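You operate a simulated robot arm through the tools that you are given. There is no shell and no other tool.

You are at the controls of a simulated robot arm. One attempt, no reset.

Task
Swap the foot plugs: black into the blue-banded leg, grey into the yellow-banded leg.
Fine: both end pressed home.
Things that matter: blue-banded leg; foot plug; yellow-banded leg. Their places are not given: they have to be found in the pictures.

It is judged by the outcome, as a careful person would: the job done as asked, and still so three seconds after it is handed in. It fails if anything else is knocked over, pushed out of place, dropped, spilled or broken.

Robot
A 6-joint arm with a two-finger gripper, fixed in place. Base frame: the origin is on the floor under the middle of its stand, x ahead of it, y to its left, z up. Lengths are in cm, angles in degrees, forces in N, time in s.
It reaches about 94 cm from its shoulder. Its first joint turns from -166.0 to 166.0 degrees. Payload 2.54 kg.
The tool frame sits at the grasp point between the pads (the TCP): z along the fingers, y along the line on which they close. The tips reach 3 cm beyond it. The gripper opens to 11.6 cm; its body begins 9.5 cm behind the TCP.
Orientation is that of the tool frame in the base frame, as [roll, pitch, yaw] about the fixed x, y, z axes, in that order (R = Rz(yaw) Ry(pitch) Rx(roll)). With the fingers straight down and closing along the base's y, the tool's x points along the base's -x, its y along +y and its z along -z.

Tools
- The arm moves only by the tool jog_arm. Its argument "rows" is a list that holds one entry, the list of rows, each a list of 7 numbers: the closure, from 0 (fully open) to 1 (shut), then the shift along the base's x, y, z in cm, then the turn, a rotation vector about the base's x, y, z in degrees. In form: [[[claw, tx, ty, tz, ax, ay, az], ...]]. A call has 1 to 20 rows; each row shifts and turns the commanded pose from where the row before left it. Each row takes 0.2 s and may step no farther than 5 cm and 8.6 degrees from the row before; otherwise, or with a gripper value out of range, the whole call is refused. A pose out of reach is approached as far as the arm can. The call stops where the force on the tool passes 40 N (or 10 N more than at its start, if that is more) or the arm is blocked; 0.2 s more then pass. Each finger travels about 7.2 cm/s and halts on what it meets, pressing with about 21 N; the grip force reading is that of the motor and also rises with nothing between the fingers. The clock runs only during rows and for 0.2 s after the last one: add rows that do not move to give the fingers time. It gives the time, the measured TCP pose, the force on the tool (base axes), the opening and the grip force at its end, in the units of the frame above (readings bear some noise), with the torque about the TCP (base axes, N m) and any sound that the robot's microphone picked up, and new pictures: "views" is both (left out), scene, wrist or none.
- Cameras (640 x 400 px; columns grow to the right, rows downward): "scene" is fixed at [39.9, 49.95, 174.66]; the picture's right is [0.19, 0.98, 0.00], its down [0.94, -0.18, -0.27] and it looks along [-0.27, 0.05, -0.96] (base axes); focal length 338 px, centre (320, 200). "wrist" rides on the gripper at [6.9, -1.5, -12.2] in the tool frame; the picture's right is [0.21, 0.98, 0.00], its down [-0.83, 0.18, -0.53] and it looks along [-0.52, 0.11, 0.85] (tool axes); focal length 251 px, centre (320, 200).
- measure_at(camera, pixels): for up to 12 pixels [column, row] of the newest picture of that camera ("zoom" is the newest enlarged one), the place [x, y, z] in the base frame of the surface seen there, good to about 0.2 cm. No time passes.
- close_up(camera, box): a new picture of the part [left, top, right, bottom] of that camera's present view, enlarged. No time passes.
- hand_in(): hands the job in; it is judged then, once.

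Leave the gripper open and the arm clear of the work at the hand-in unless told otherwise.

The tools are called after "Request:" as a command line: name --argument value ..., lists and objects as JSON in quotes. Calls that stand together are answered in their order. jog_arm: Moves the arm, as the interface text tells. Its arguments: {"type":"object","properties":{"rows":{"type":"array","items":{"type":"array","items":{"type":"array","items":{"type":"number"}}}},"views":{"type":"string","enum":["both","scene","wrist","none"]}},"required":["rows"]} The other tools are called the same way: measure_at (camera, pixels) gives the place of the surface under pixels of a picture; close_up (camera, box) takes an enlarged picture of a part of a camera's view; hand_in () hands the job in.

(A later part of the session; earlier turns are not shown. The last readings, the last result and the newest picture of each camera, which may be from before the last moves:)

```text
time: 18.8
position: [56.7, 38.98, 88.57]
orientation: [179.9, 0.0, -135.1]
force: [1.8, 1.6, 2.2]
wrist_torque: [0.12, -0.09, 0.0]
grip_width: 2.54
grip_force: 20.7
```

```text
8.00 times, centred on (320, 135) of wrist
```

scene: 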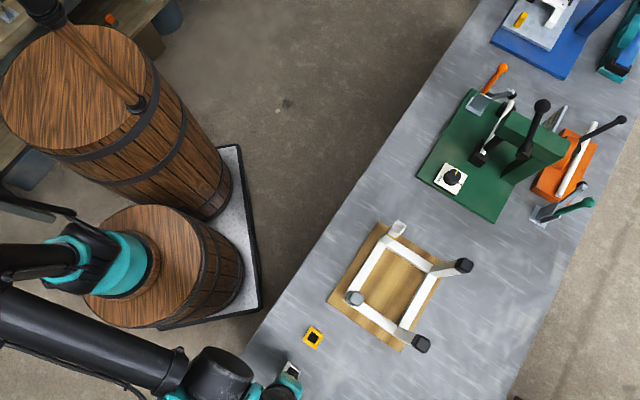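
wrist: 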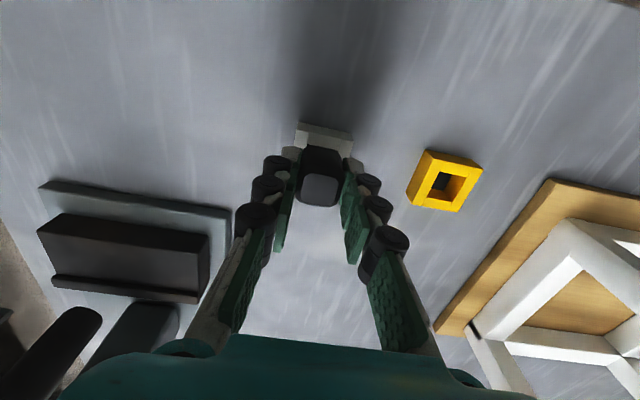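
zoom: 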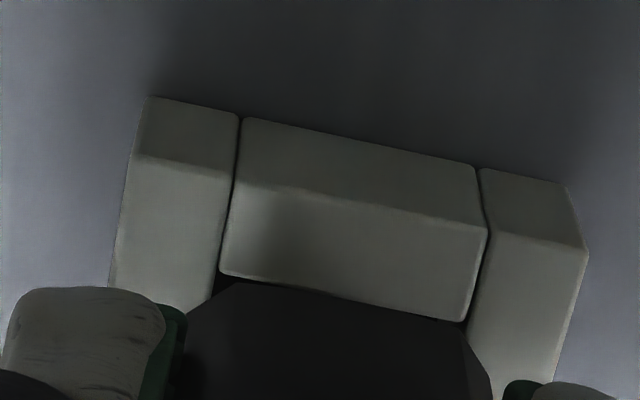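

Slight sideways force (+1.8,+1.6) now: stem is rubbing the near wall. Ease back (+0.07,+0.07) and continue down.

Request:
jog_arm --rows '[[[1.0, 0.07, 0.07, 0, 0, 0, 0], [1.0, 0, 0, 0, 0, 0, 0], [1.0, 0, 0, -0.2, 0, 0, 0], [1.0, 0, 0, 0, 0, 0, 0]]]' --views "wrist"

```text
time: 19.8
position: [56.77, 39.06, 88.24]
orientation: [179.8, 0.1, -135.1]
force: [0.3, 0.0, 0.1]
wrist_torque: [0.02, -0.01, 0.02]
grip_width: 2.57
grip_force: 21.1
```

wrist: 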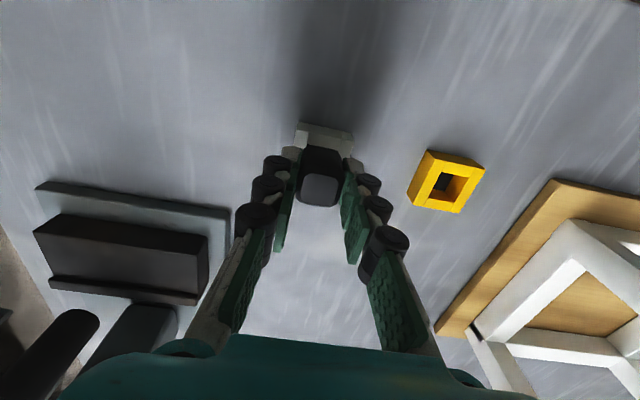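

Forces back to zero. Continue down in small steps.

Request:
jog_arm --rows '[[[1.0, 0, 0, -0.2, 0, 0, 0], [1.0, 0, 0, -0.15, 0, 0, 0], [1.0, 0, 0, 0, 0, 0, 0]]]' --views "wrist"

Request:
close_up --camera "wrist" --box '[288, 110, 352, 160]'

```text
time: 20.6
position: [56.88, 39.13, 88.03]
orientation: [179.8, 0.0, -135.1]
force: [-0.6, -0.5, -0.1]
wrist_torque: [0.01, -0.01, 0.02]
grip_width: 2.58
grip_force: 20.8
```

wrist: 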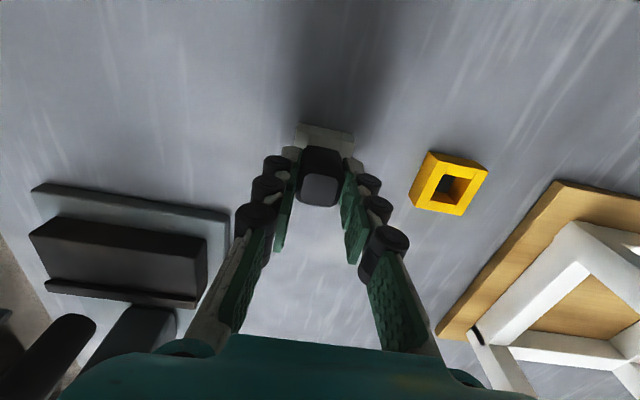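

```text
8.00 times, centred on (320, 135) of wrist
```

zoom: 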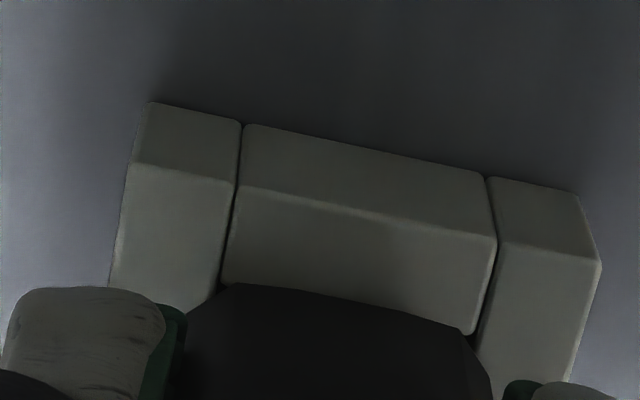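

Almost seated. A few 0.1 cm steps until light contact.

Request:
jog_arm --rows '[[[1.0, 0, 0, -0.1, 0, 0, 0], [1.0, 0, 0, -0.1, 0, 0, 0], [1.0, 0, 0, 0, 0, 0, 0]]]' --views "wrist"

```text
time: 21.4
position: [56.82, 39.06, 87.86]
orientation: [179.8, 0.0, -135.1]
force: [-0.2, 0.0, -0.4]
wrist_torque: [0.02, 0.01, 0.0]
grip_width: 2.54
grip_force: 21.7
```

wrist: 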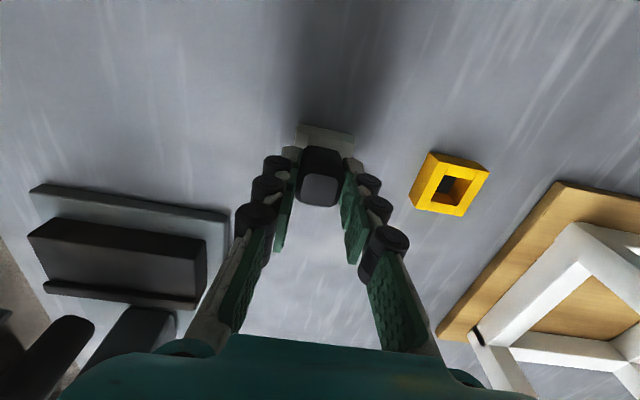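

Request:
jog_arm --rows '[[[1.0, 0, 0, -0.1, 0, 0, 0], [1.0, 0, 0, -0.1, 0, 0, 0], [1.0, 0, 0, 0, 0, 0, 0]]]' --views "wrist"

Request:
close_up --camera "wrist" --box '[288, 110, 352, 160]'

```text
time: 22.2
position: [56.76, 39.1, 87.64]
orientation: [180.0, 0.1, -135.2]
force: [5.2, 0.5, 20.2]
wrist_torque: [0.04, -0.22, -0.04]
grip_width: 2.55
grip_force: 21.2
```

wrist: 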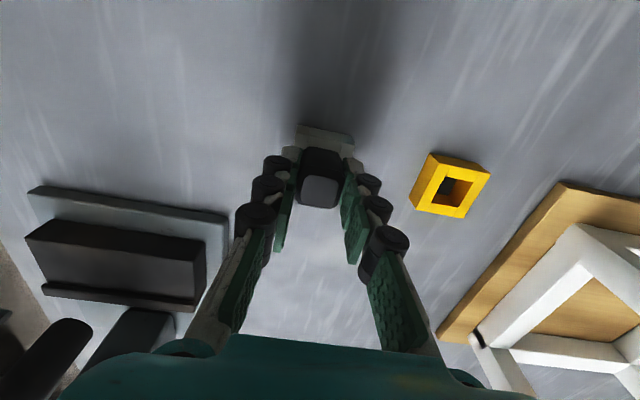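

```text
8.00 times, centred on (320, 135) of wrist
```

zoom: 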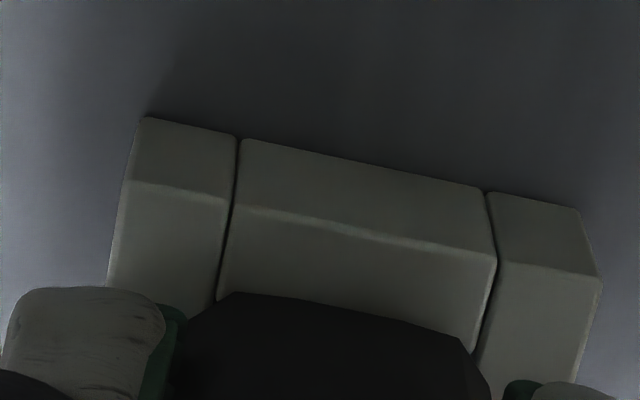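

Seated: 20 N upward reaction at TCP z≈87.6. Back off 0.08 to relieve, then open to 6.4 cm.

Request:
jog_arm --rows '[[[1.0, 0, 0, 0.08, 0, 0, 0], [1.0, 0, 0, 0, 0, 0, 0], [0.72, 0, 0, 0, 0, 0, 0], [0.6, 0, 0, 0, 0, 0, 0], [0.45, 0, 0, 0, 0, 0, 0], [0.45, 0, 0, 0, 0, 0, 0]]]'

Request:
close_up --camera "wrist" --box '[270, 100, 370, 220]'

```text
time: 23.6
position: [56.83, 39.02, 87.79]
orientation: [179.8, -0.1, -135.1]
force: [-0.5, -0.1, -0.6]
wrist_torque: [-0.02, 0.04, 0.02]
grip_width: 6.38
grip_force: 0.0
```

scene: 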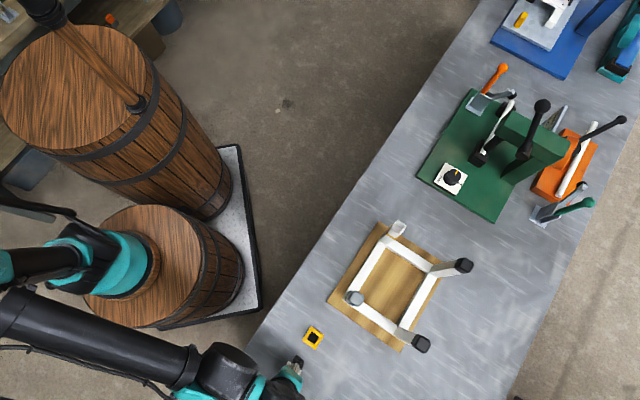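
wrist: 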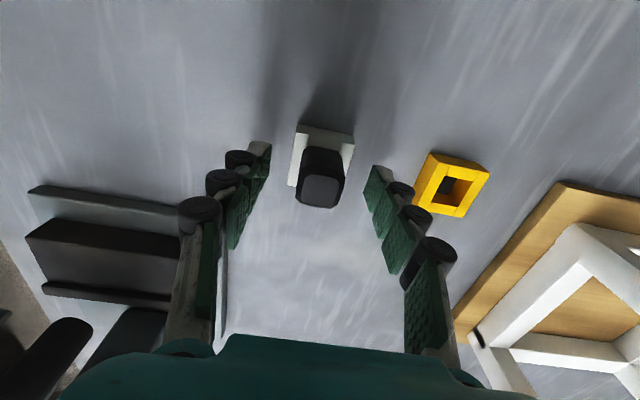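

```text
3.33 times, centred on (320, 160) of wrist
```

zoom: 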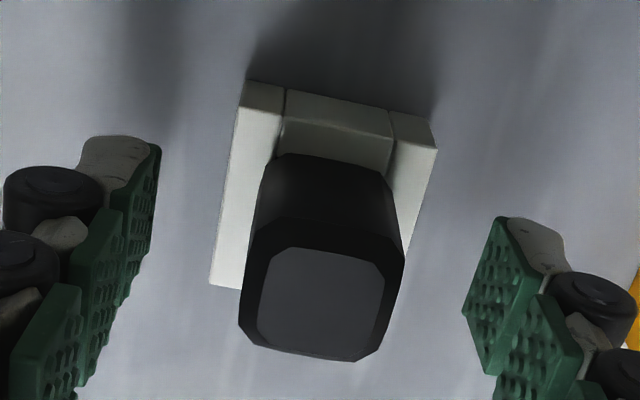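

The black plug stands upright in the white socket. Rise straight up to z≈120 and move over the grey plug at (41.97,56.82).

Request:
jog_arm --rows '[[[0.45, 0, 0, 1.5, 0, 0, 0], [0.45, 0, 0, 3.0, 0, 0, 0], [0.45, 0, 0, 4.6, 0, 0, 0], [0.45, 0, 0, 4.6, 0, 0, 0], [0.45, 0, 0, 4.6, 0, 0, 0], [0.45, 0, 0, 4.6, 0, 0, 0], [0.45, 0, 0, 4.6, 0, 0, 0], [0.45, 0, 0, 4.86, 0, 0, 0], [0.45, 0, 0, 0, 0, 0, 0]]]'

Request:
close_up --camera "wrist" --box '[280, 60, 360, 110]'

```text
time: 25.6
position: [57.05, 39.2, 119.92]
orientation: [179.9, 0.0, -135.0]
force: [-0.4, -0.5, 0.2]
wrist_torque: [-0.05, -0.02, -0.02]
grip_width: 6.37
grip_force: 0.0
```

scene: 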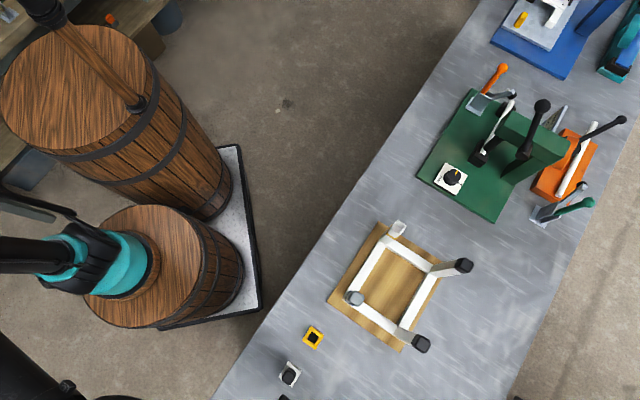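
wrist: 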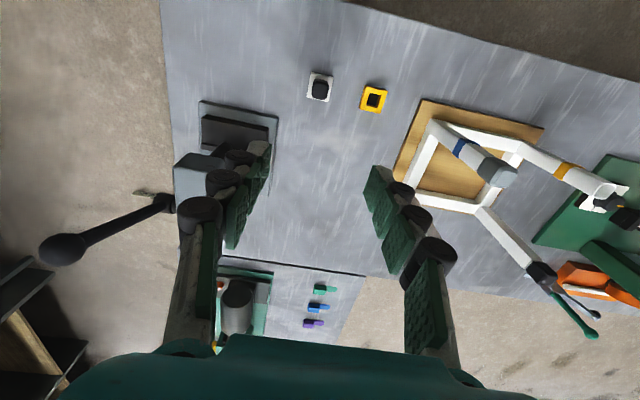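

```text
8.00 times, centred on (320, 85) of wrist
```

zoom: 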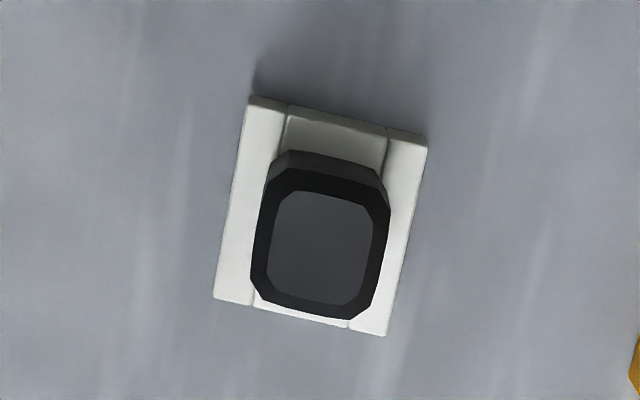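

Measure the parked black plug's top for the later pick.

Request:
measure_at --camera "zoom" --pixels '[[290, 196], [366, 212], [348, 300], [274, 284], [320, 247], [262, 230], [382, 255], [320, 180], [310, 305], [245, 110], [420, 145], [384, 330]]'

```text
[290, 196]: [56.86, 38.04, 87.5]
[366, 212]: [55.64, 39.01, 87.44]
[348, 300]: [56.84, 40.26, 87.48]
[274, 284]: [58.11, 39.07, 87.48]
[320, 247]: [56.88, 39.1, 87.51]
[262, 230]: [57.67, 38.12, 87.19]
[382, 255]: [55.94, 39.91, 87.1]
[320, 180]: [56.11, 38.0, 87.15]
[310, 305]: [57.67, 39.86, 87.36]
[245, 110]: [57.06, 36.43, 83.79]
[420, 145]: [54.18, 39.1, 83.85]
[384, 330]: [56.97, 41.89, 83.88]
```

Parked plug: centre ≈(56.86,39.1), top 87.48 (so head ≈3.6 cm). Now move across to above the grey plug.

Request:
jog_arm --rows '[[[0.45, -2.966, 3.55, 0, 0, 0, 0], [0.45, -2.966, 3.55, 0, 0, 0, 0], [0.45, -2.966, 3.55, 0, 0, 0, 0], [0.45, -2.966, 3.55, 0, 0, 0, 0], [0.45, -2.966, 3.55, 0, 0, 0, 0], [0.45, 0, 0, 0, 0, 0, 0], [0.45, 0, 0, 0, 0, 0, 0]]]'

Request:
close_up --camera "wrist" --box '[280, 80, 360, 130]'

```text
time: 27.2
position: [41.84, 56.74, 119.94]
orientation: [179.9, 0.0, -135.1]
force: [-0.1, -0.2, 0.3]
wrist_torque: [-0.01, -0.04, 0.0]
grip_width: 6.37
grip_force: 0.1
```

scene: 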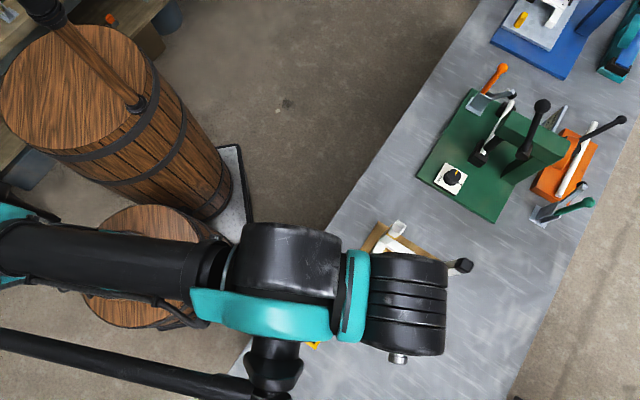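
wrist: 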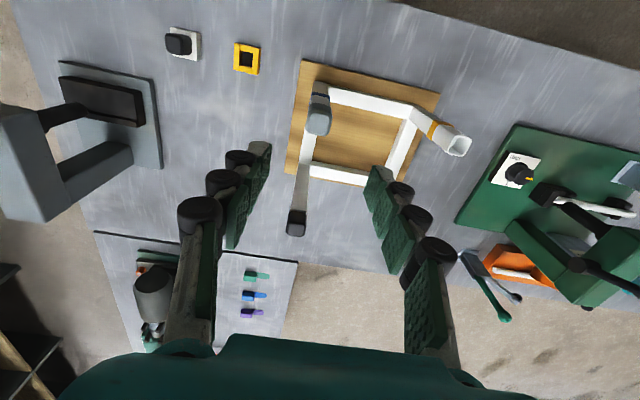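

```text
8.00 times, centred on (320, 105) of wrist
```

zoom: 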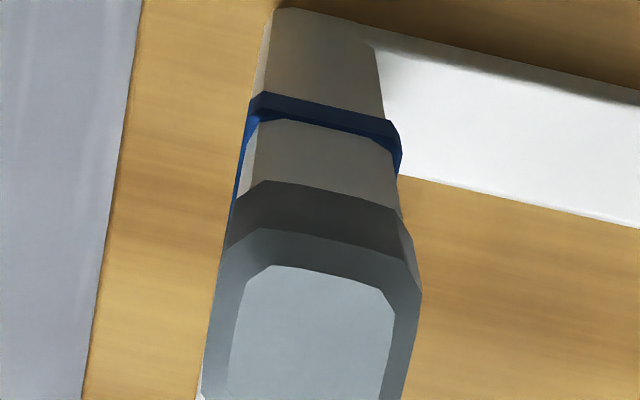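

Request:
close_up --camera "wrist" --box '[280, 93, 360, 143]'

```text
8.00 times, centred on (320, 118) of wrist
```

zoom: 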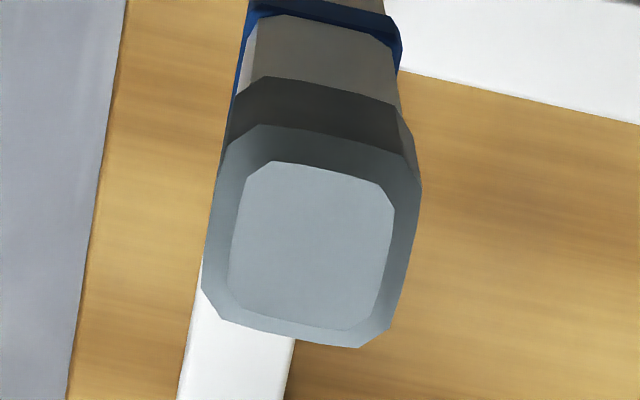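

Request:
measure_at --camera "zoom" --pixels '[[265, 170], [382, 192], [362, 322], [238, 300], [312, 245], [250, 138], [412, 190], [362, 340], [208, 285], [320, 100], [320, 120], [330, 50]]'

```text
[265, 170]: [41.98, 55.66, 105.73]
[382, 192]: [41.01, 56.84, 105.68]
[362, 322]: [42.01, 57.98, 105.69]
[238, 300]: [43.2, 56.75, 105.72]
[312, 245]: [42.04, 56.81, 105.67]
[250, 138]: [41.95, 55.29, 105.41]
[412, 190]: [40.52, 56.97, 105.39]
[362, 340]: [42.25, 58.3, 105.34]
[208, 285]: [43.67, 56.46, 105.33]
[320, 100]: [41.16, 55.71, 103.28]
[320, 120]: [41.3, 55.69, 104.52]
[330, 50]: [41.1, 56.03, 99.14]
```

Grey plug centre ≈(42.02,56.80), top ≈105.7. Descend to TCP z≈106.0 with the fingers straddling it.

Request:
jog_arm --rows '[[[0.45, 0.04, -0.01, -3.5, 0, 0, 0], [0.45, 0, 0, -3.5, 0, 0, 0], [0.45, 0, 0, -3.0, 0, 0, 0], [0.45, 0, 0, -2.0, 0, 0, 0], [0.45, 0, 0, -1.0, 0, 0, 0], [0.45, 0, 0, -1.0, 0, 0, 0], [0.45, 0, 0, 0, 0, 0, 0], [0.65, 0, 0, 0, 0, 0, 0], [0.71, 0, 0, 0, 0, 0, 0], [0.71, 0, 0, 0, 0, 0, 0]]]'

Request:
close_up --camera "wrist" --box '[240, 110, 400, 230]'

```text
time: 29.4
position: [42.06, 56.67, 105.99]
orientation: [179.9, 0.0, -135.1]
force: [0.0, -0.2, 0.5]
wrist_torque: [-0.01, -0.01, -0.02]
grip_width: 3.36
grip_force: 0.2
```

scene: 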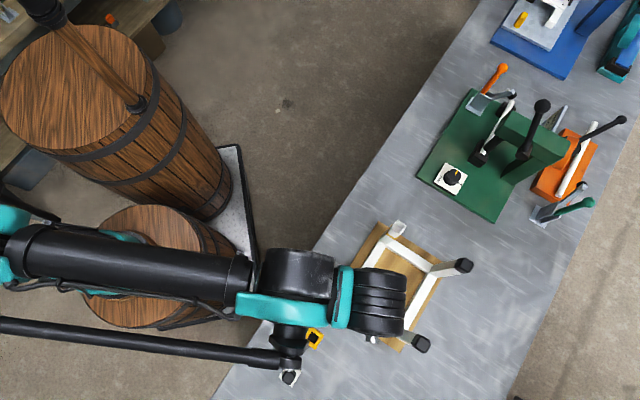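
wrist: 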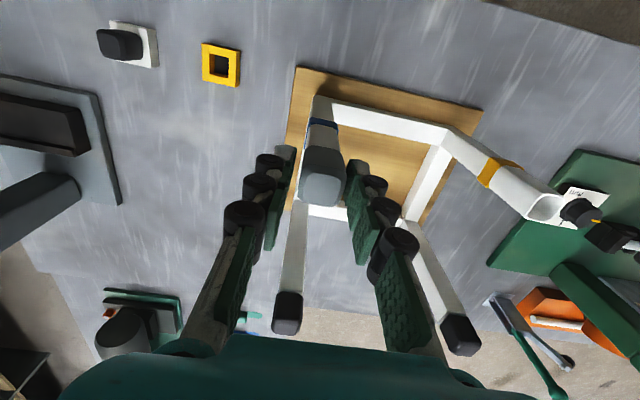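

```text
3.33 times, centred on (320, 170) of wrist
```

zoom: 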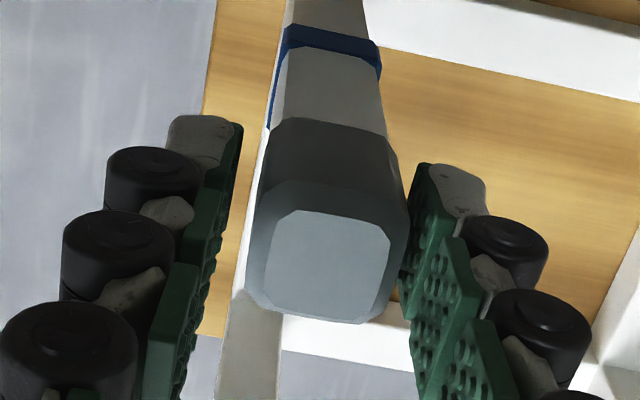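

Compared with the black one, the head sits ~0.13 cm toward the right finger. Shift (−0.09,+0.09) to centre, then close.

Request:
jog_arm --rows '[[[0.71, -0.09, 0.09, 0, 0, 0, 0], [0.71, 0, 0, 0, 0, 0, 0], [0.74, 0, 0, 0, 0, 0, 0], [0.77, 0, 0, 0, 0, 0, 0], [0.8, 0, 0, 0, 0, 0, 0], [1.0, 0, 0, 0, 0, 0, 0], [1.0, 0, 0, 0, 0, 0, 0]]]'

Request:
close_up --camera "wrist" --box '[240, 110, 400, 230]'

```text
time: 31.0
position: [42.0, 56.88, 106.11]
orientation: [179.9, 0.0, -135.2]
force: [0.3, -0.2, 0.1]
wrist_torque: [-0.01, 0.01, 0.01]
grip_width: 2.53
grip_force: 20.7
```

scene: 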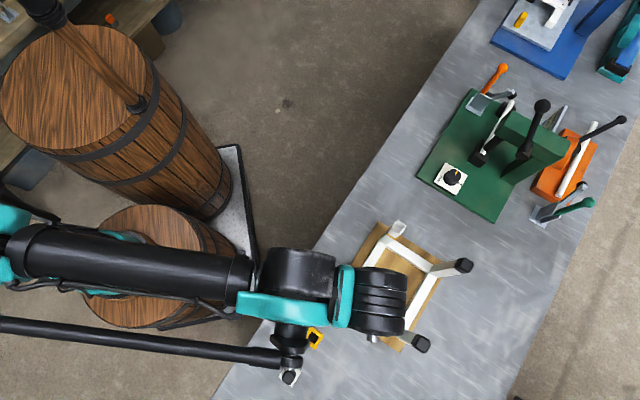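
wrist: 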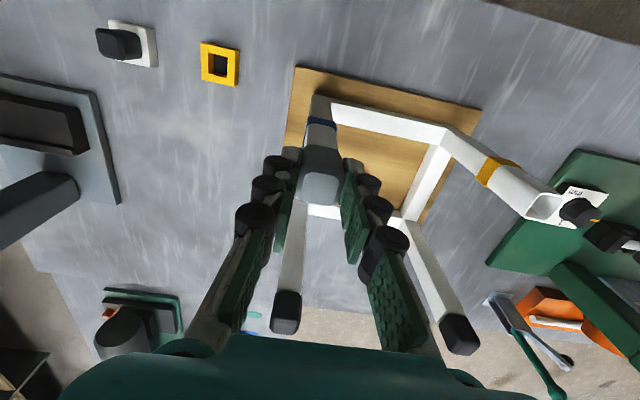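

```text
3.33 times, centred on (320, 170) of wrist
```

zoom: 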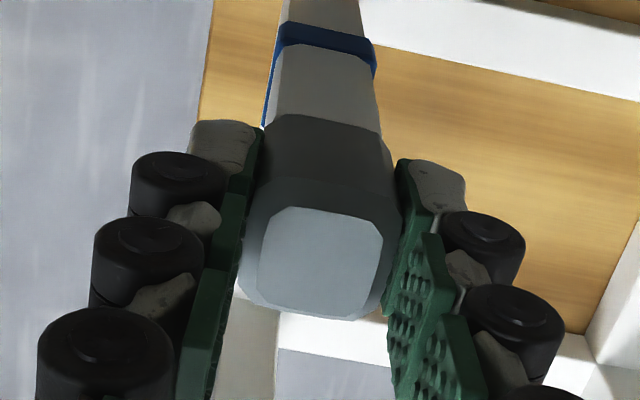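

Gripped (2.53 cm, 21 N), no side force. Pull up gently.

Request:
jog_arm --rows '[[[1.0, 0, 0, 0.2, 0, 0, 0], [1.0, 0, 0, 0.2, 0, 0, 0], [1.0, 0, 0, 0.2, 0, 0, 0], [1.0, 0, 0, 0.4, 0, 0, 0], [1.0, 0, 0, 0.5, 0, 0, 0], [1.0, 0, 0, 0.5, 0, 0, 0], [1.0, 0, 0, 1.0, 0, 0, 0], [1.0, 0, 0, 1.5, 0, 0, 0], [1.0, 0, 0, 2.0, 0, 0, 0], [1.0, 0, 0, 2.5, 0, 0, 0], [1.0, 0, 0, 2.5, 0, 0, 0], [1.0, 0, 0, 2.5, 0, 0, 0], [1.0, 0, 0, 0, 0, 0, 0]]]'

Request:
close_up --camera "wrist" --box '[240, 60, 400, 230]'

```text
time: 33.8
position: [41.9, 56.83, 120.09]
orientation: [179.9, -0.1, -135.1]
force: [0.5, 0.6, -0.9]
wrist_torque: [0.0, 0.0, 0.02]
grip_width: 2.56
grip_force: 20.7
```

scene: 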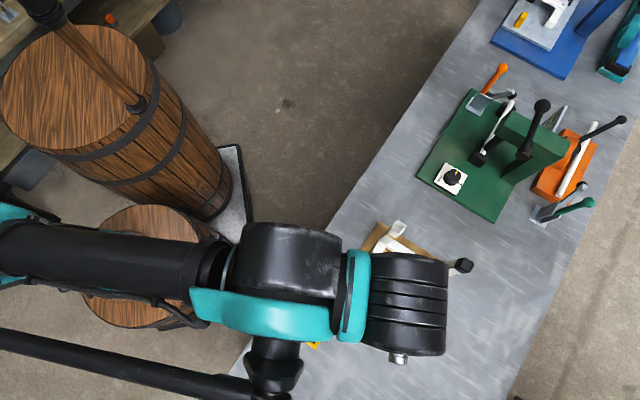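
wrist: 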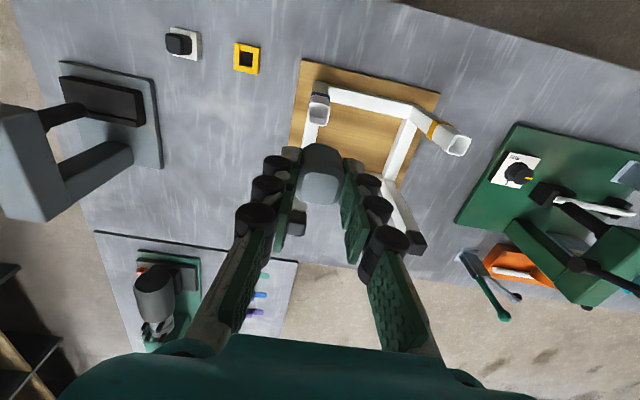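

```text
2.35 times, centred on (320, 145) of wrist
```

zoom: 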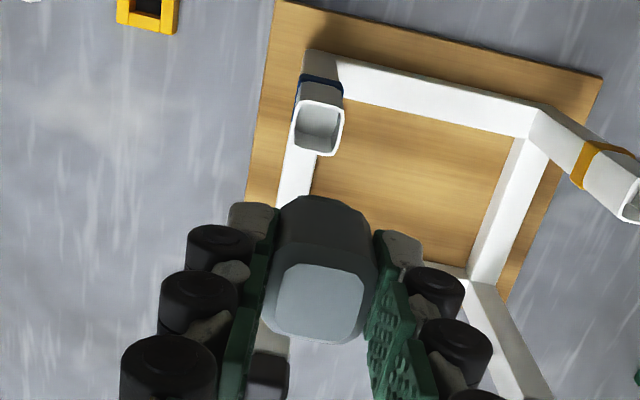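

The grey plug is out and the blue-banded leg is open. Measure the blue-banded tube rim now.

Request:
close_up --camera "wrist" --box '[296, 80, 344, 130]'

```text
8.00 times, centred on (320, 105) of wrist
```

zoom: 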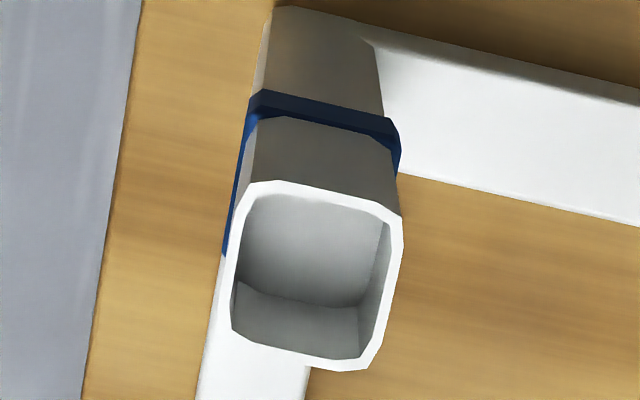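

Request:
measure_at --camera "zoom" --pixels '[[252, 188], [396, 221], [366, 364], [234, 328], [320, 191], [300, 352], [236, 260], [390, 290], [300, 280], [285, 182], [262, 184], [385, 212]]'

```text
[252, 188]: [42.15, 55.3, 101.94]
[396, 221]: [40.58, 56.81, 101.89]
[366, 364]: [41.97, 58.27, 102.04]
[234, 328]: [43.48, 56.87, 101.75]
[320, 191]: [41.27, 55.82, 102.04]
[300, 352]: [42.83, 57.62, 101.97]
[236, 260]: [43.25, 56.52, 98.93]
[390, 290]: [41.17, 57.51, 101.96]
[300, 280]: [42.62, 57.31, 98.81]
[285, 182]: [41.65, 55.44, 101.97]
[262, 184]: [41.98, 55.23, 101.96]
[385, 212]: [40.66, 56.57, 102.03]
```

Blue-banded tube rim z≈102.0, centre ≈(42.04,56.79). Now carry the grey plug over the yellow-banded leg, to the very spot where I gripped the black one (29.29,69.53), at z≈120.

Request:
jog_arm --rows '[[[1.0, -3.1575, 3.1575, 0, 0, 0, 0], [1.0, -3.1575, 3.1575, 0, 0, 0, 0], [1.0, -3.1575, 3.1575, 0, 0, 0, 0], [1.0, -3.1575, 3.1575, 0, 0, 0, 0], [1.0, 0, 0, -3.0, 0, 0, 0], [1.0, 0, 0, -3.0, 0, 0, 0], [1.0, 0, 0, -2.5, 0, 0, 0], [1.0, 0, 0, -1.5, 0, 0, 0], [1.0, 0, 0, 0, 0, 0, 0], [1.0, 0, 0, 0, 0, 0, 0]]]'

Request:
close_up --camera "wrist" --box '[280, 100, 360, 170]'

```text
time: 36.0
position: [29.18, 69.47, 109.98]
orientation: [179.9, 0.0, -135.2]
force: [-0.3, 0.2, -0.3]
wrist_torque: [0.01, 0.05, 0.0]
grip_width: 2.56
grip_force: 21.8
```

scene: 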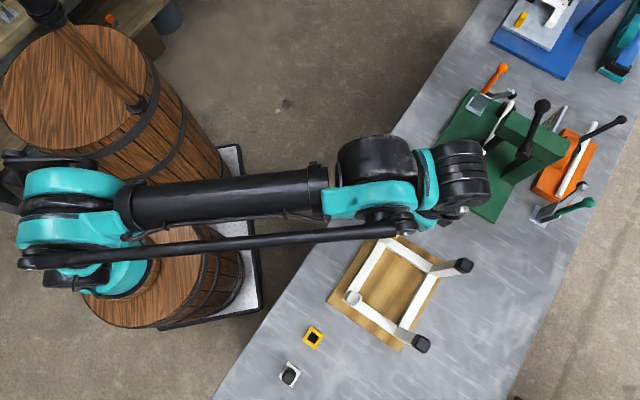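
wrist: 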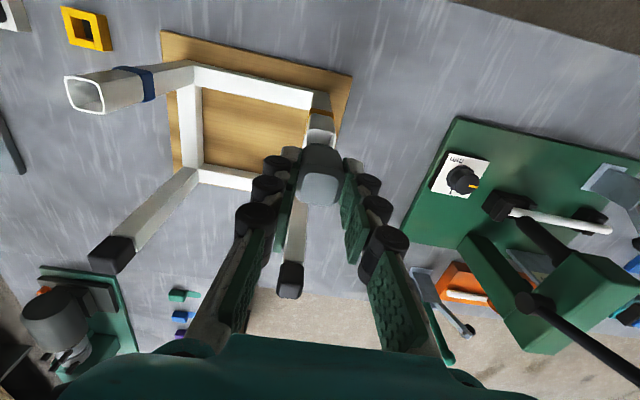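

```text
5.71 times, centred on (320, 135) of wrist
```

zoom: 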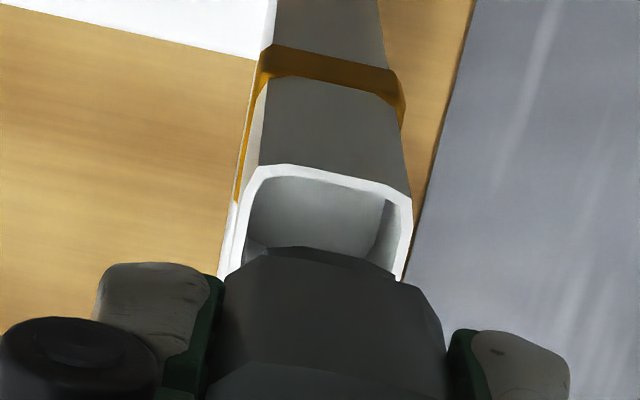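

The stem (dark strip at zoom (330,258)) heads for the tube opening. Lower 2 cm and look again.

Request:
jog_arm --rows '[[[1.0, 0, 0, -0.7, 0, 0, 0], [1.0, 0, 0, -0.7, 0, 0, 0], [1.0, 0, 0, -0.6, 0, 0, 0], [1.0, 0, 0, 0, 0, 0, 0]]]' --views "wrist"

Request:
close_up --camera "wrist" --box '[300, 120, 350, 155]'

```text
time: 37.0
position: [29.25, 69.46, 108.02]
orientation: [179.9, 0.0, -135.1]
force: [0.0, 0.7, -0.1]
wrist_torque: [0.0, 0.0, 0.01]
grip_width: 2.55
grip_force: 21.0
```

wrist: 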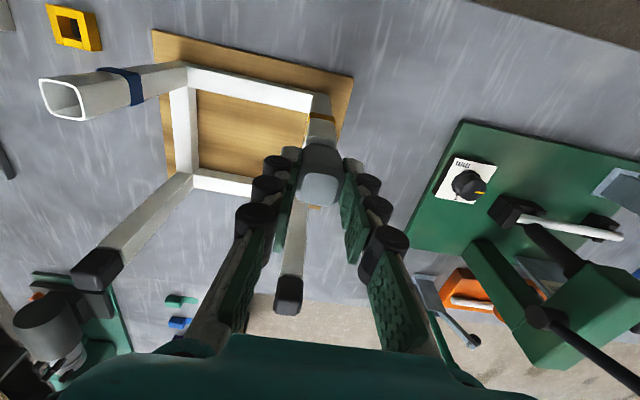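

```text
11.43 times, centred on (325, 138) of wrist
```

zoom: 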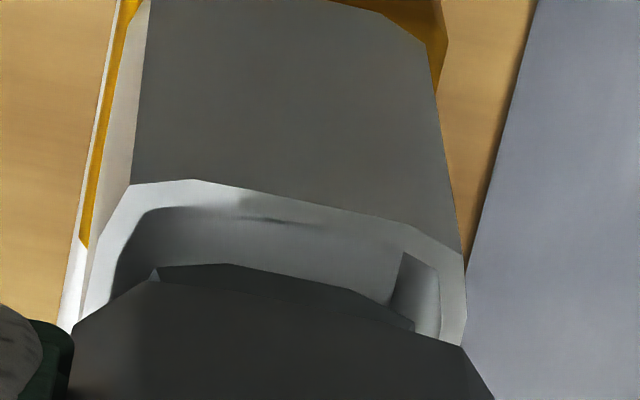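

Stem lies within the opening, roughly centred. Lower in 0.2 cm steps, watching force.

Request:
jog_arm --rows '[[[1.0, 0, 0, -0.2, 0, 0, 0], [1.0, 0, 0, -0.2, 0, 0, 0], [1.0, 0, 0, -0.2, 0, 0, 0], [1.0, 0, 0, 0, 0, 0, 0]]]' --views "wrist"

Request:
close_up --camera "wrist" --box '[300, 120, 350, 155]'

```text
time: 38.0
position: [29.21, 69.58, 107.48]
orientation: [179.9, 0.0, -135.1]
force: [-0.1, 0.2, -0.1]
wrist_torque: [0.0, 0.02, -0.03]
grip_width: 2.55
grip_force: 20.9
```

wrist: 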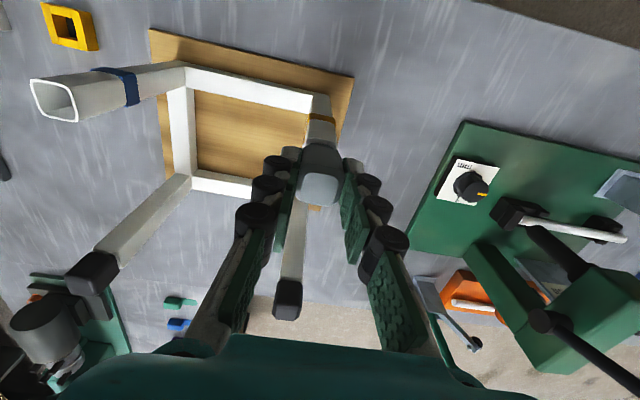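

```text
11.43 times, centred on (325, 138) of wrist
```

zoom: 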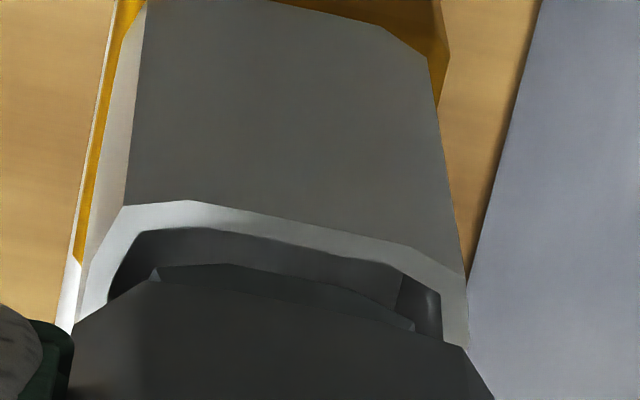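

Free so far. Continue.

Request:
jog_arm --rows '[[[1.0, 0, 0, -0.2, 0, 0, 0], [1.0, 0, 0, -0.2, 0, 0, 0], [1.0, 0, 0, 0, 0, 0, 0]]]' --views "wrist"

Request:
close_up --camera "wrist" --box '[300, 120, 350, 155]'

```text
time: 38.8
position: [29.38, 69.52, 106.95]
orientation: [-180.0, 0.0, -135.2]
force: [-0.3, -0.3, -0.1]
wrist_torque: [0.01, 0.0, 0.01]
grip_width: 2.57
grip_force: 20.8
```

wrist: 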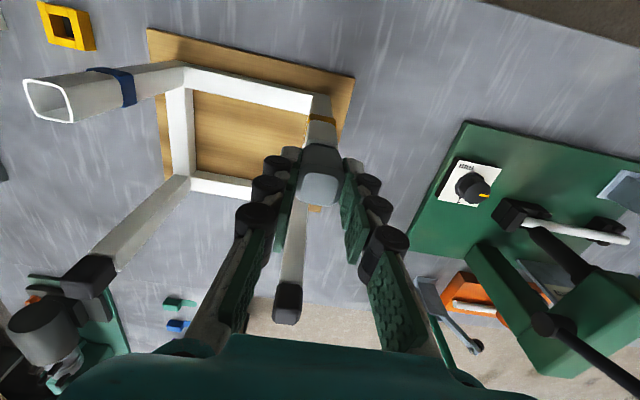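

```text
11.43 times, centred on (325, 138) of wrist
```

zoom: 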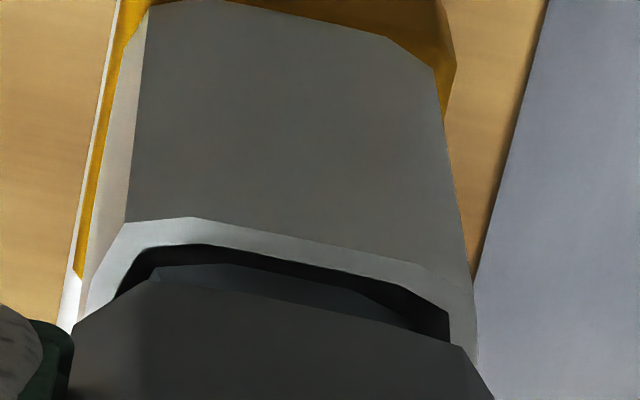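

The stem is going into the tube without contact. Continue down to near seating.

Request:
jog_arm --rows '[[[1.0, 0, 0, -0.2, 0, 0, 0], [1.0, 0, 0, -0.2, 0, 0, 0], [1.0, 0, 0, 0, 0, 0, 0]]]' --views "wrist"

Request:
close_up --camera "wrist" --box '[300, 120, 350, 155]'

```text
time: 39.6
position: [29.3, 69.5, 106.73]
orientation: [179.9, 0.0, -135.0]
force: [-0.6, -0.4, 1.3]
wrist_torque: [0.01, 0.03, 0.02]
grip_width: 2.54
grip_force: 21.4
```

wrist: 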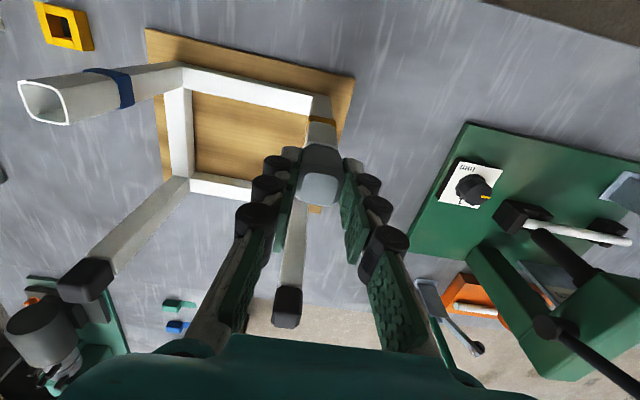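

```text
11.43 times, centred on (325, 138) of wrist
```

zoom: 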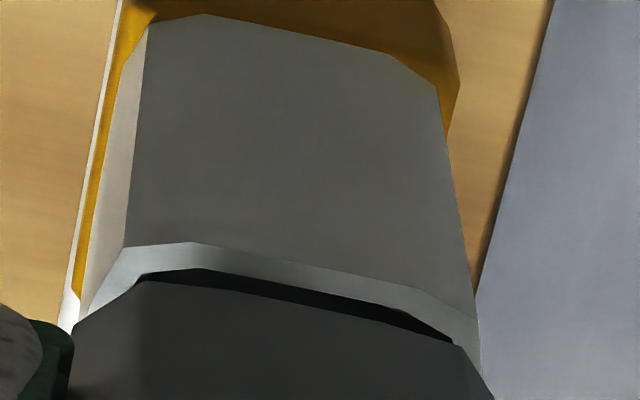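

Gap is closing. Continue.

Request:
jog_arm --rows '[[[1.0, 0, 0, -0.2, 0, 0, 0], [1.0, 0, 0, -0.15, 0, 0, 0], [1.0, 0, 0, -0.1, 0, 0, 0], [1.0, 0, 0, 0, 0, 0, 0]]]' --views "wrist"

Request:
close_up --camera "wrist" --box '[300, 120, 350, 155]'

```text
time: 40.6
position: [29.3, 69.55, 106.17]
orientation: [180.0, -0.1, -135.0]
force: [-0.1, 1.4, -0.1]
wrist_torque: [0.02, -0.01, 0.01]
grip_width: 2.54
grip_force: 20.8
```

wrist: 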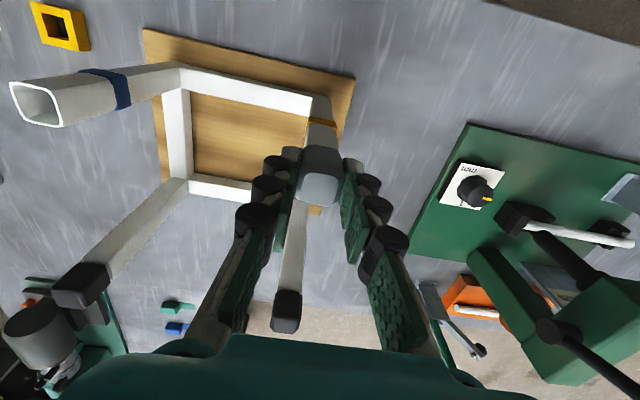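

```text
11.43 times, centred on (325, 138) of wrist
```

zoom: 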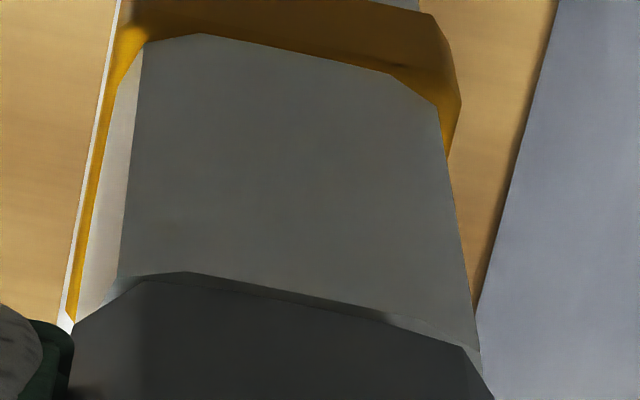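

A thin sliver of rim is still visible. Press down 0.1 at a time until reaction rises.

Request:
jog_arm --rows '[[[1.0, 0, 0, -0.1, 0, 0, 0], [1.0, 0, 0, -0.1, 0, 0, 0], [1.0, 0, 0, 0, 0, 0, 0]]]' --views "wrist"

Request:
close_up --camera "wrist" --box '[300, 120, 350, 155]'

```text
time: 41.4
position: [29.3, 69.62, 106.02]
orientation: [179.9, 0.1, -135.2]
force: [0.5, 6.3, 17.6]
wrist_torque: [0.3, -0.07, 0.01]
grip_width: 2.55
grip_force: 21.6
```

wrist: 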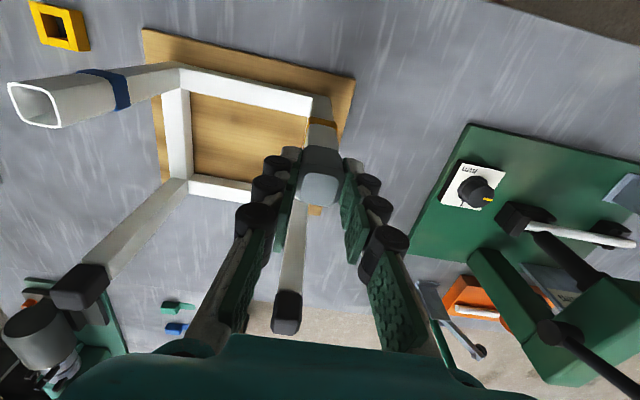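

```text
11.43 times, centred on (325, 138) of wrist
```

zoom: 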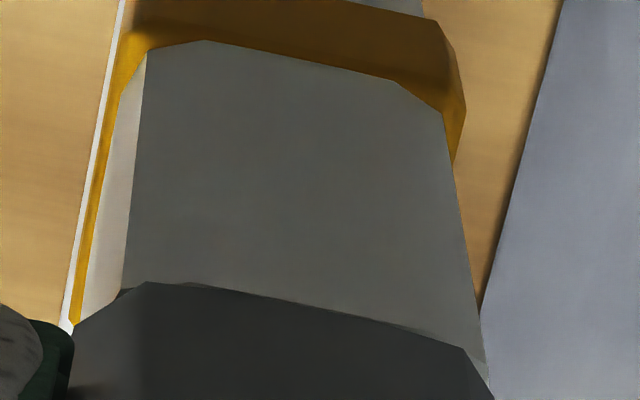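

17.6 N reaction: seated. Push 0.05 more to confirm it's solid.

Request:
jog_arm --rows '[[[1.0, 0, 0, -0.05, 0, 0, 0], [1.0, 0, 0, 0, 0, 0, 0]]]' --views "wrist"

Request:
close_up --camera "wrist" --box '[300, 120, 350, 155]'

```text
time: 42.0
position: [29.41, 69.45, 106.01]
orientation: [180.0, 0.1, -135.1]
force: [-0.7, 0.5, 21.5]
wrist_torque: [-0.01, 0.02, 0.03]
grip_width: 2.55
grip_force: 20.8
```

wrist: 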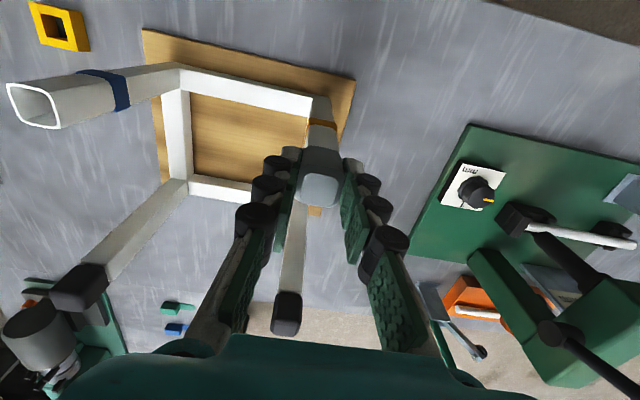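

```text
11.43 times, centred on (325, 138) of wrist
```

zoom: 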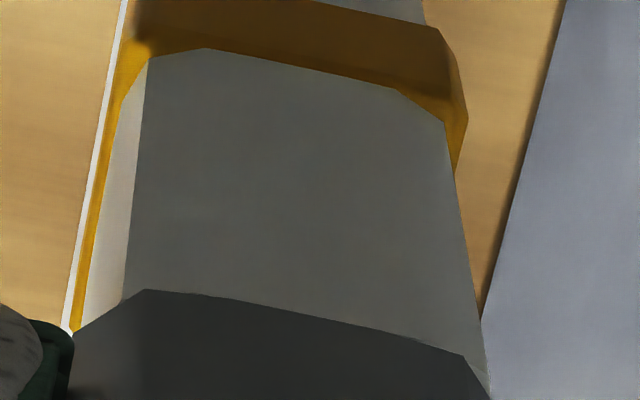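

Side force vanished and it settled slightly. Push another 0.05–0.1 to be sure it bottoms.

Request:
jog_arm --rows '[[[1.0, 0, 0, -0.05, 0, 0, 0], [1.0, 0, 0, 0, 0, 0, 0]]]' --views "wrist"

Request:
close_up --camera "wrist" --box '[300, 120, 350, 155]'

```text
time: 42.6
position: [29.25, 69.48, 106.0]
orientation: [179.9, 0.0, -135.2]
force: [0.1, -2.6, 20.2]
wrist_torque: [-0.1, 0.0, -0.03]
grip_width: 2.54
grip_force: 21.5
```

wrist: 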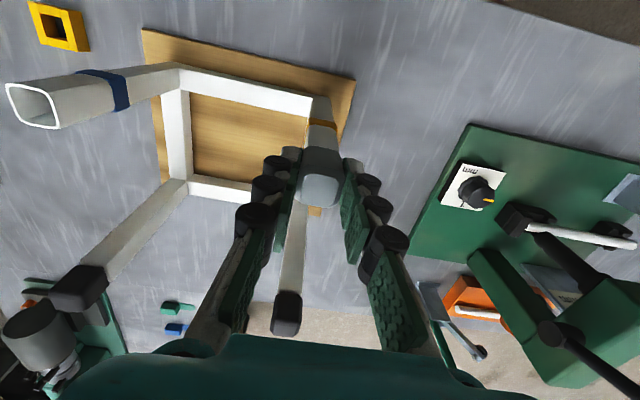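

```text
11.43 times, centred on (325, 138) of wrist
```

zoom: 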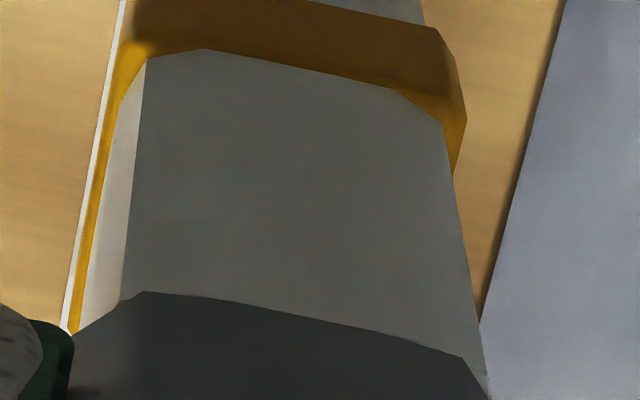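

The reaction holds at ~20 N and the head crept up slightly in the pads — the grip slips, so the plug is bottomed. Relieve, open, rise and check its height.

Request:
jog_arm --rows '[[[1.0, 0, 0, 0.1, 0, 0, 0], [1.0, 0, 0, 0, 0, 0, 0], [0.72, 0, 0, 0, 0, 0, 0], [0.6, 0, 0, 0, 0, 0, 0], [0.45, 0, 0, 0, 0, 0, 0], [0.45, 0, 0, 1.0, 0, 0, 0], [0.45, 0, 0, 3.0, 0, 0, 0], [0.45, 0, 0, 3.5, 0, 0, 0], [0.45, 0, 0, 3.5, 0, 0, 0], [0.45, 0, 0, 3.0, 0, 0, 0], [0.45, 0, 0, 0, 0, 0, 0]]]'

Request:
close_up --camera "wrist" --box '[280, 90, 360, 140]'

```text
time: 45.0
position: [29.13, 69.65, 120.05]
orientation: [179.9, -0.1, -135.2]
force: [-0.3, 1.0, -1.0]
wrist_torque: [0.0, 0.01, -0.02]
grip_width: 6.35
grip_force: 0.2
```

scene: 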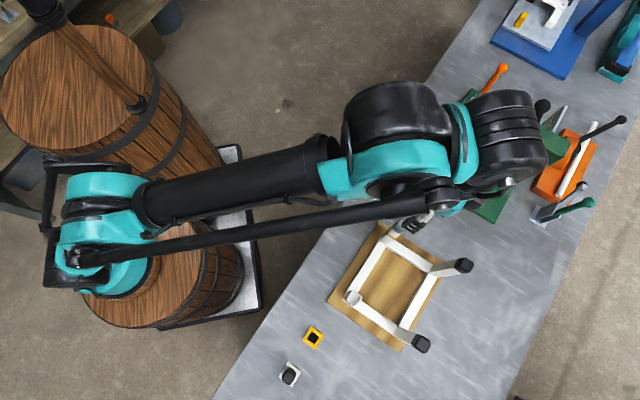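
wrist: 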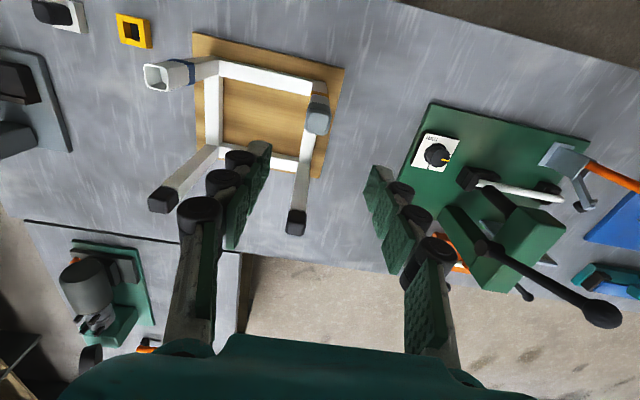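

```text
8.00 times, centred on (320, 115) of wrist
```

zoom: 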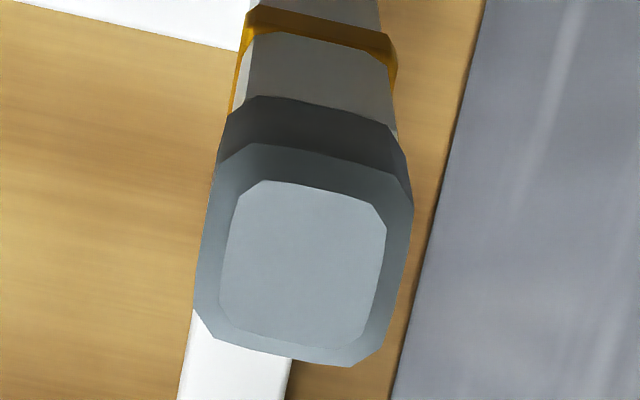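

Request:
measure_at --camera "zoom" --pixels '[[260, 188], [376, 215], [352, 340], [230, 315], [305, 262], [245, 155], [405, 205], [350, 360], [200, 305], [310, 120], [310, 60], [300, 100]]'

Request:
close_up --camera "wrist" --box '[300, 75, 340, 115]'

```text
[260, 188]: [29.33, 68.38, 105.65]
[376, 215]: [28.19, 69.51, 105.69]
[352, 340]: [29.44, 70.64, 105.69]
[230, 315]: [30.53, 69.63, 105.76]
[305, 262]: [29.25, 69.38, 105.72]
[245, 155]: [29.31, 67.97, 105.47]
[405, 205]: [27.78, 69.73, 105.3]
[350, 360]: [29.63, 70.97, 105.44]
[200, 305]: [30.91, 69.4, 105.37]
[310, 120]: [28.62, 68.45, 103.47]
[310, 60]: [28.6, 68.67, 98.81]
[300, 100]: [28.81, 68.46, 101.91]
```

```text
10.00 times, centred on (320, 95) of wrist
```

zoom: 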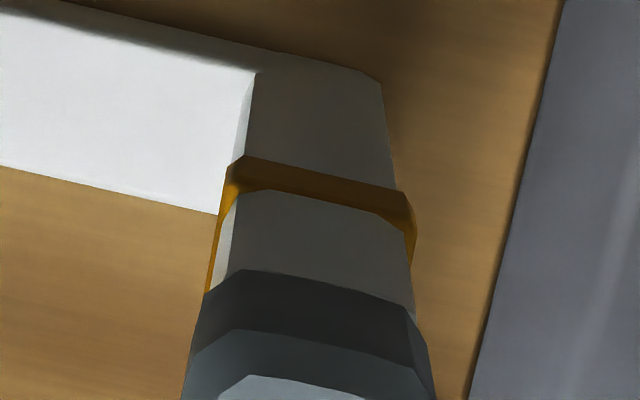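

Grey plug top is 105.70 average, equal to how the plugs sat originally; stool unmoved. Now return over the white socket at (56.80,39.07) for the black plug.

Request:
jog_arm --rows '[[[0.45, 2.751, -3.046, 0, 0, 0, 0], [0.45, 2.751, -3.046, 0, 0, 0, 0], [0.45, 2.751, -3.046, 0, 0, 0, 0], [0.45, 2.751, -3.046, 0, 0, 0, 0], [0.45, 2.751, -3.046, 0, 0, 0, 0], [0.45, 2.751, -3.046, 0, 0, 0, 0], [0.45, 2.751, -3.046, 0, 0, 0, 0], [0.45, 2.751, -3.046, 0, 0, 0, 0], [0.45, 2.751, -3.046, 0, 0, 0, 0], [0.45, 2.751, -3.046, 0, 0, 0, 0], [0.45, 0, 0, 0, 0, 0, 0], [0.45, 0, 0, -4.5, 0, 0, 0], [0.45, 0, 0, -4.5, 0, 0, 0], [0.45, 0, 0, -4.5, 0, 0, 0], [0.45, 0, 0, -4.5, 0, 0, 0], [0.45, 0, 0, -4.5, 0, 0, 0], [0.45, 0, 0, -3.5, 0, 0, 0], [0.45, 0, 0, 0, 0, 0, 0]]]'

Request:
close_up --camera "wrist" --box '[240, 110, 400, 230]'

```text
time: 48.8
position: [56.75, 39.15, 93.99]
orientation: [179.8, 0.0, -135.1]
force: [-0.3, -1.2, 0.2]
wrist_torque: [0.03, 0.0, 0.01]
grip_width: 6.36
grip_force: 0.0
```

scene: 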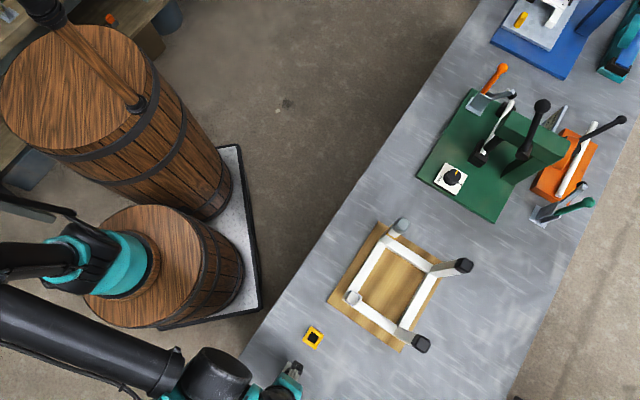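
wrist: 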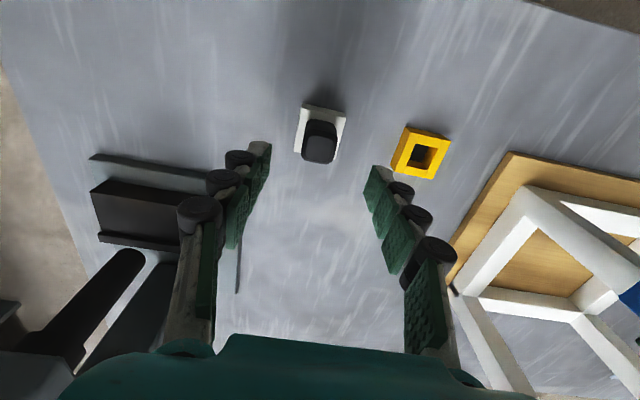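

```text
3.33 times, centred on (320, 170) of wrist
```

zoom: 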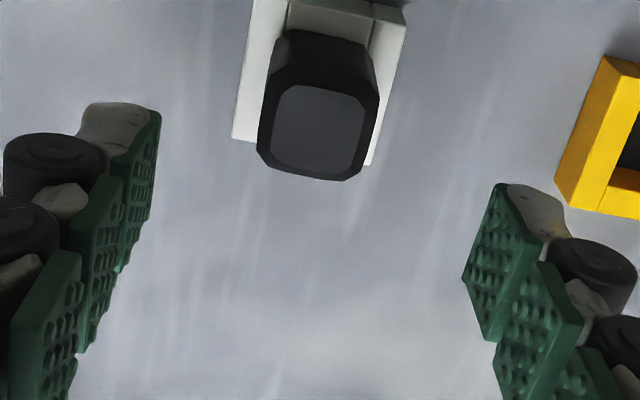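

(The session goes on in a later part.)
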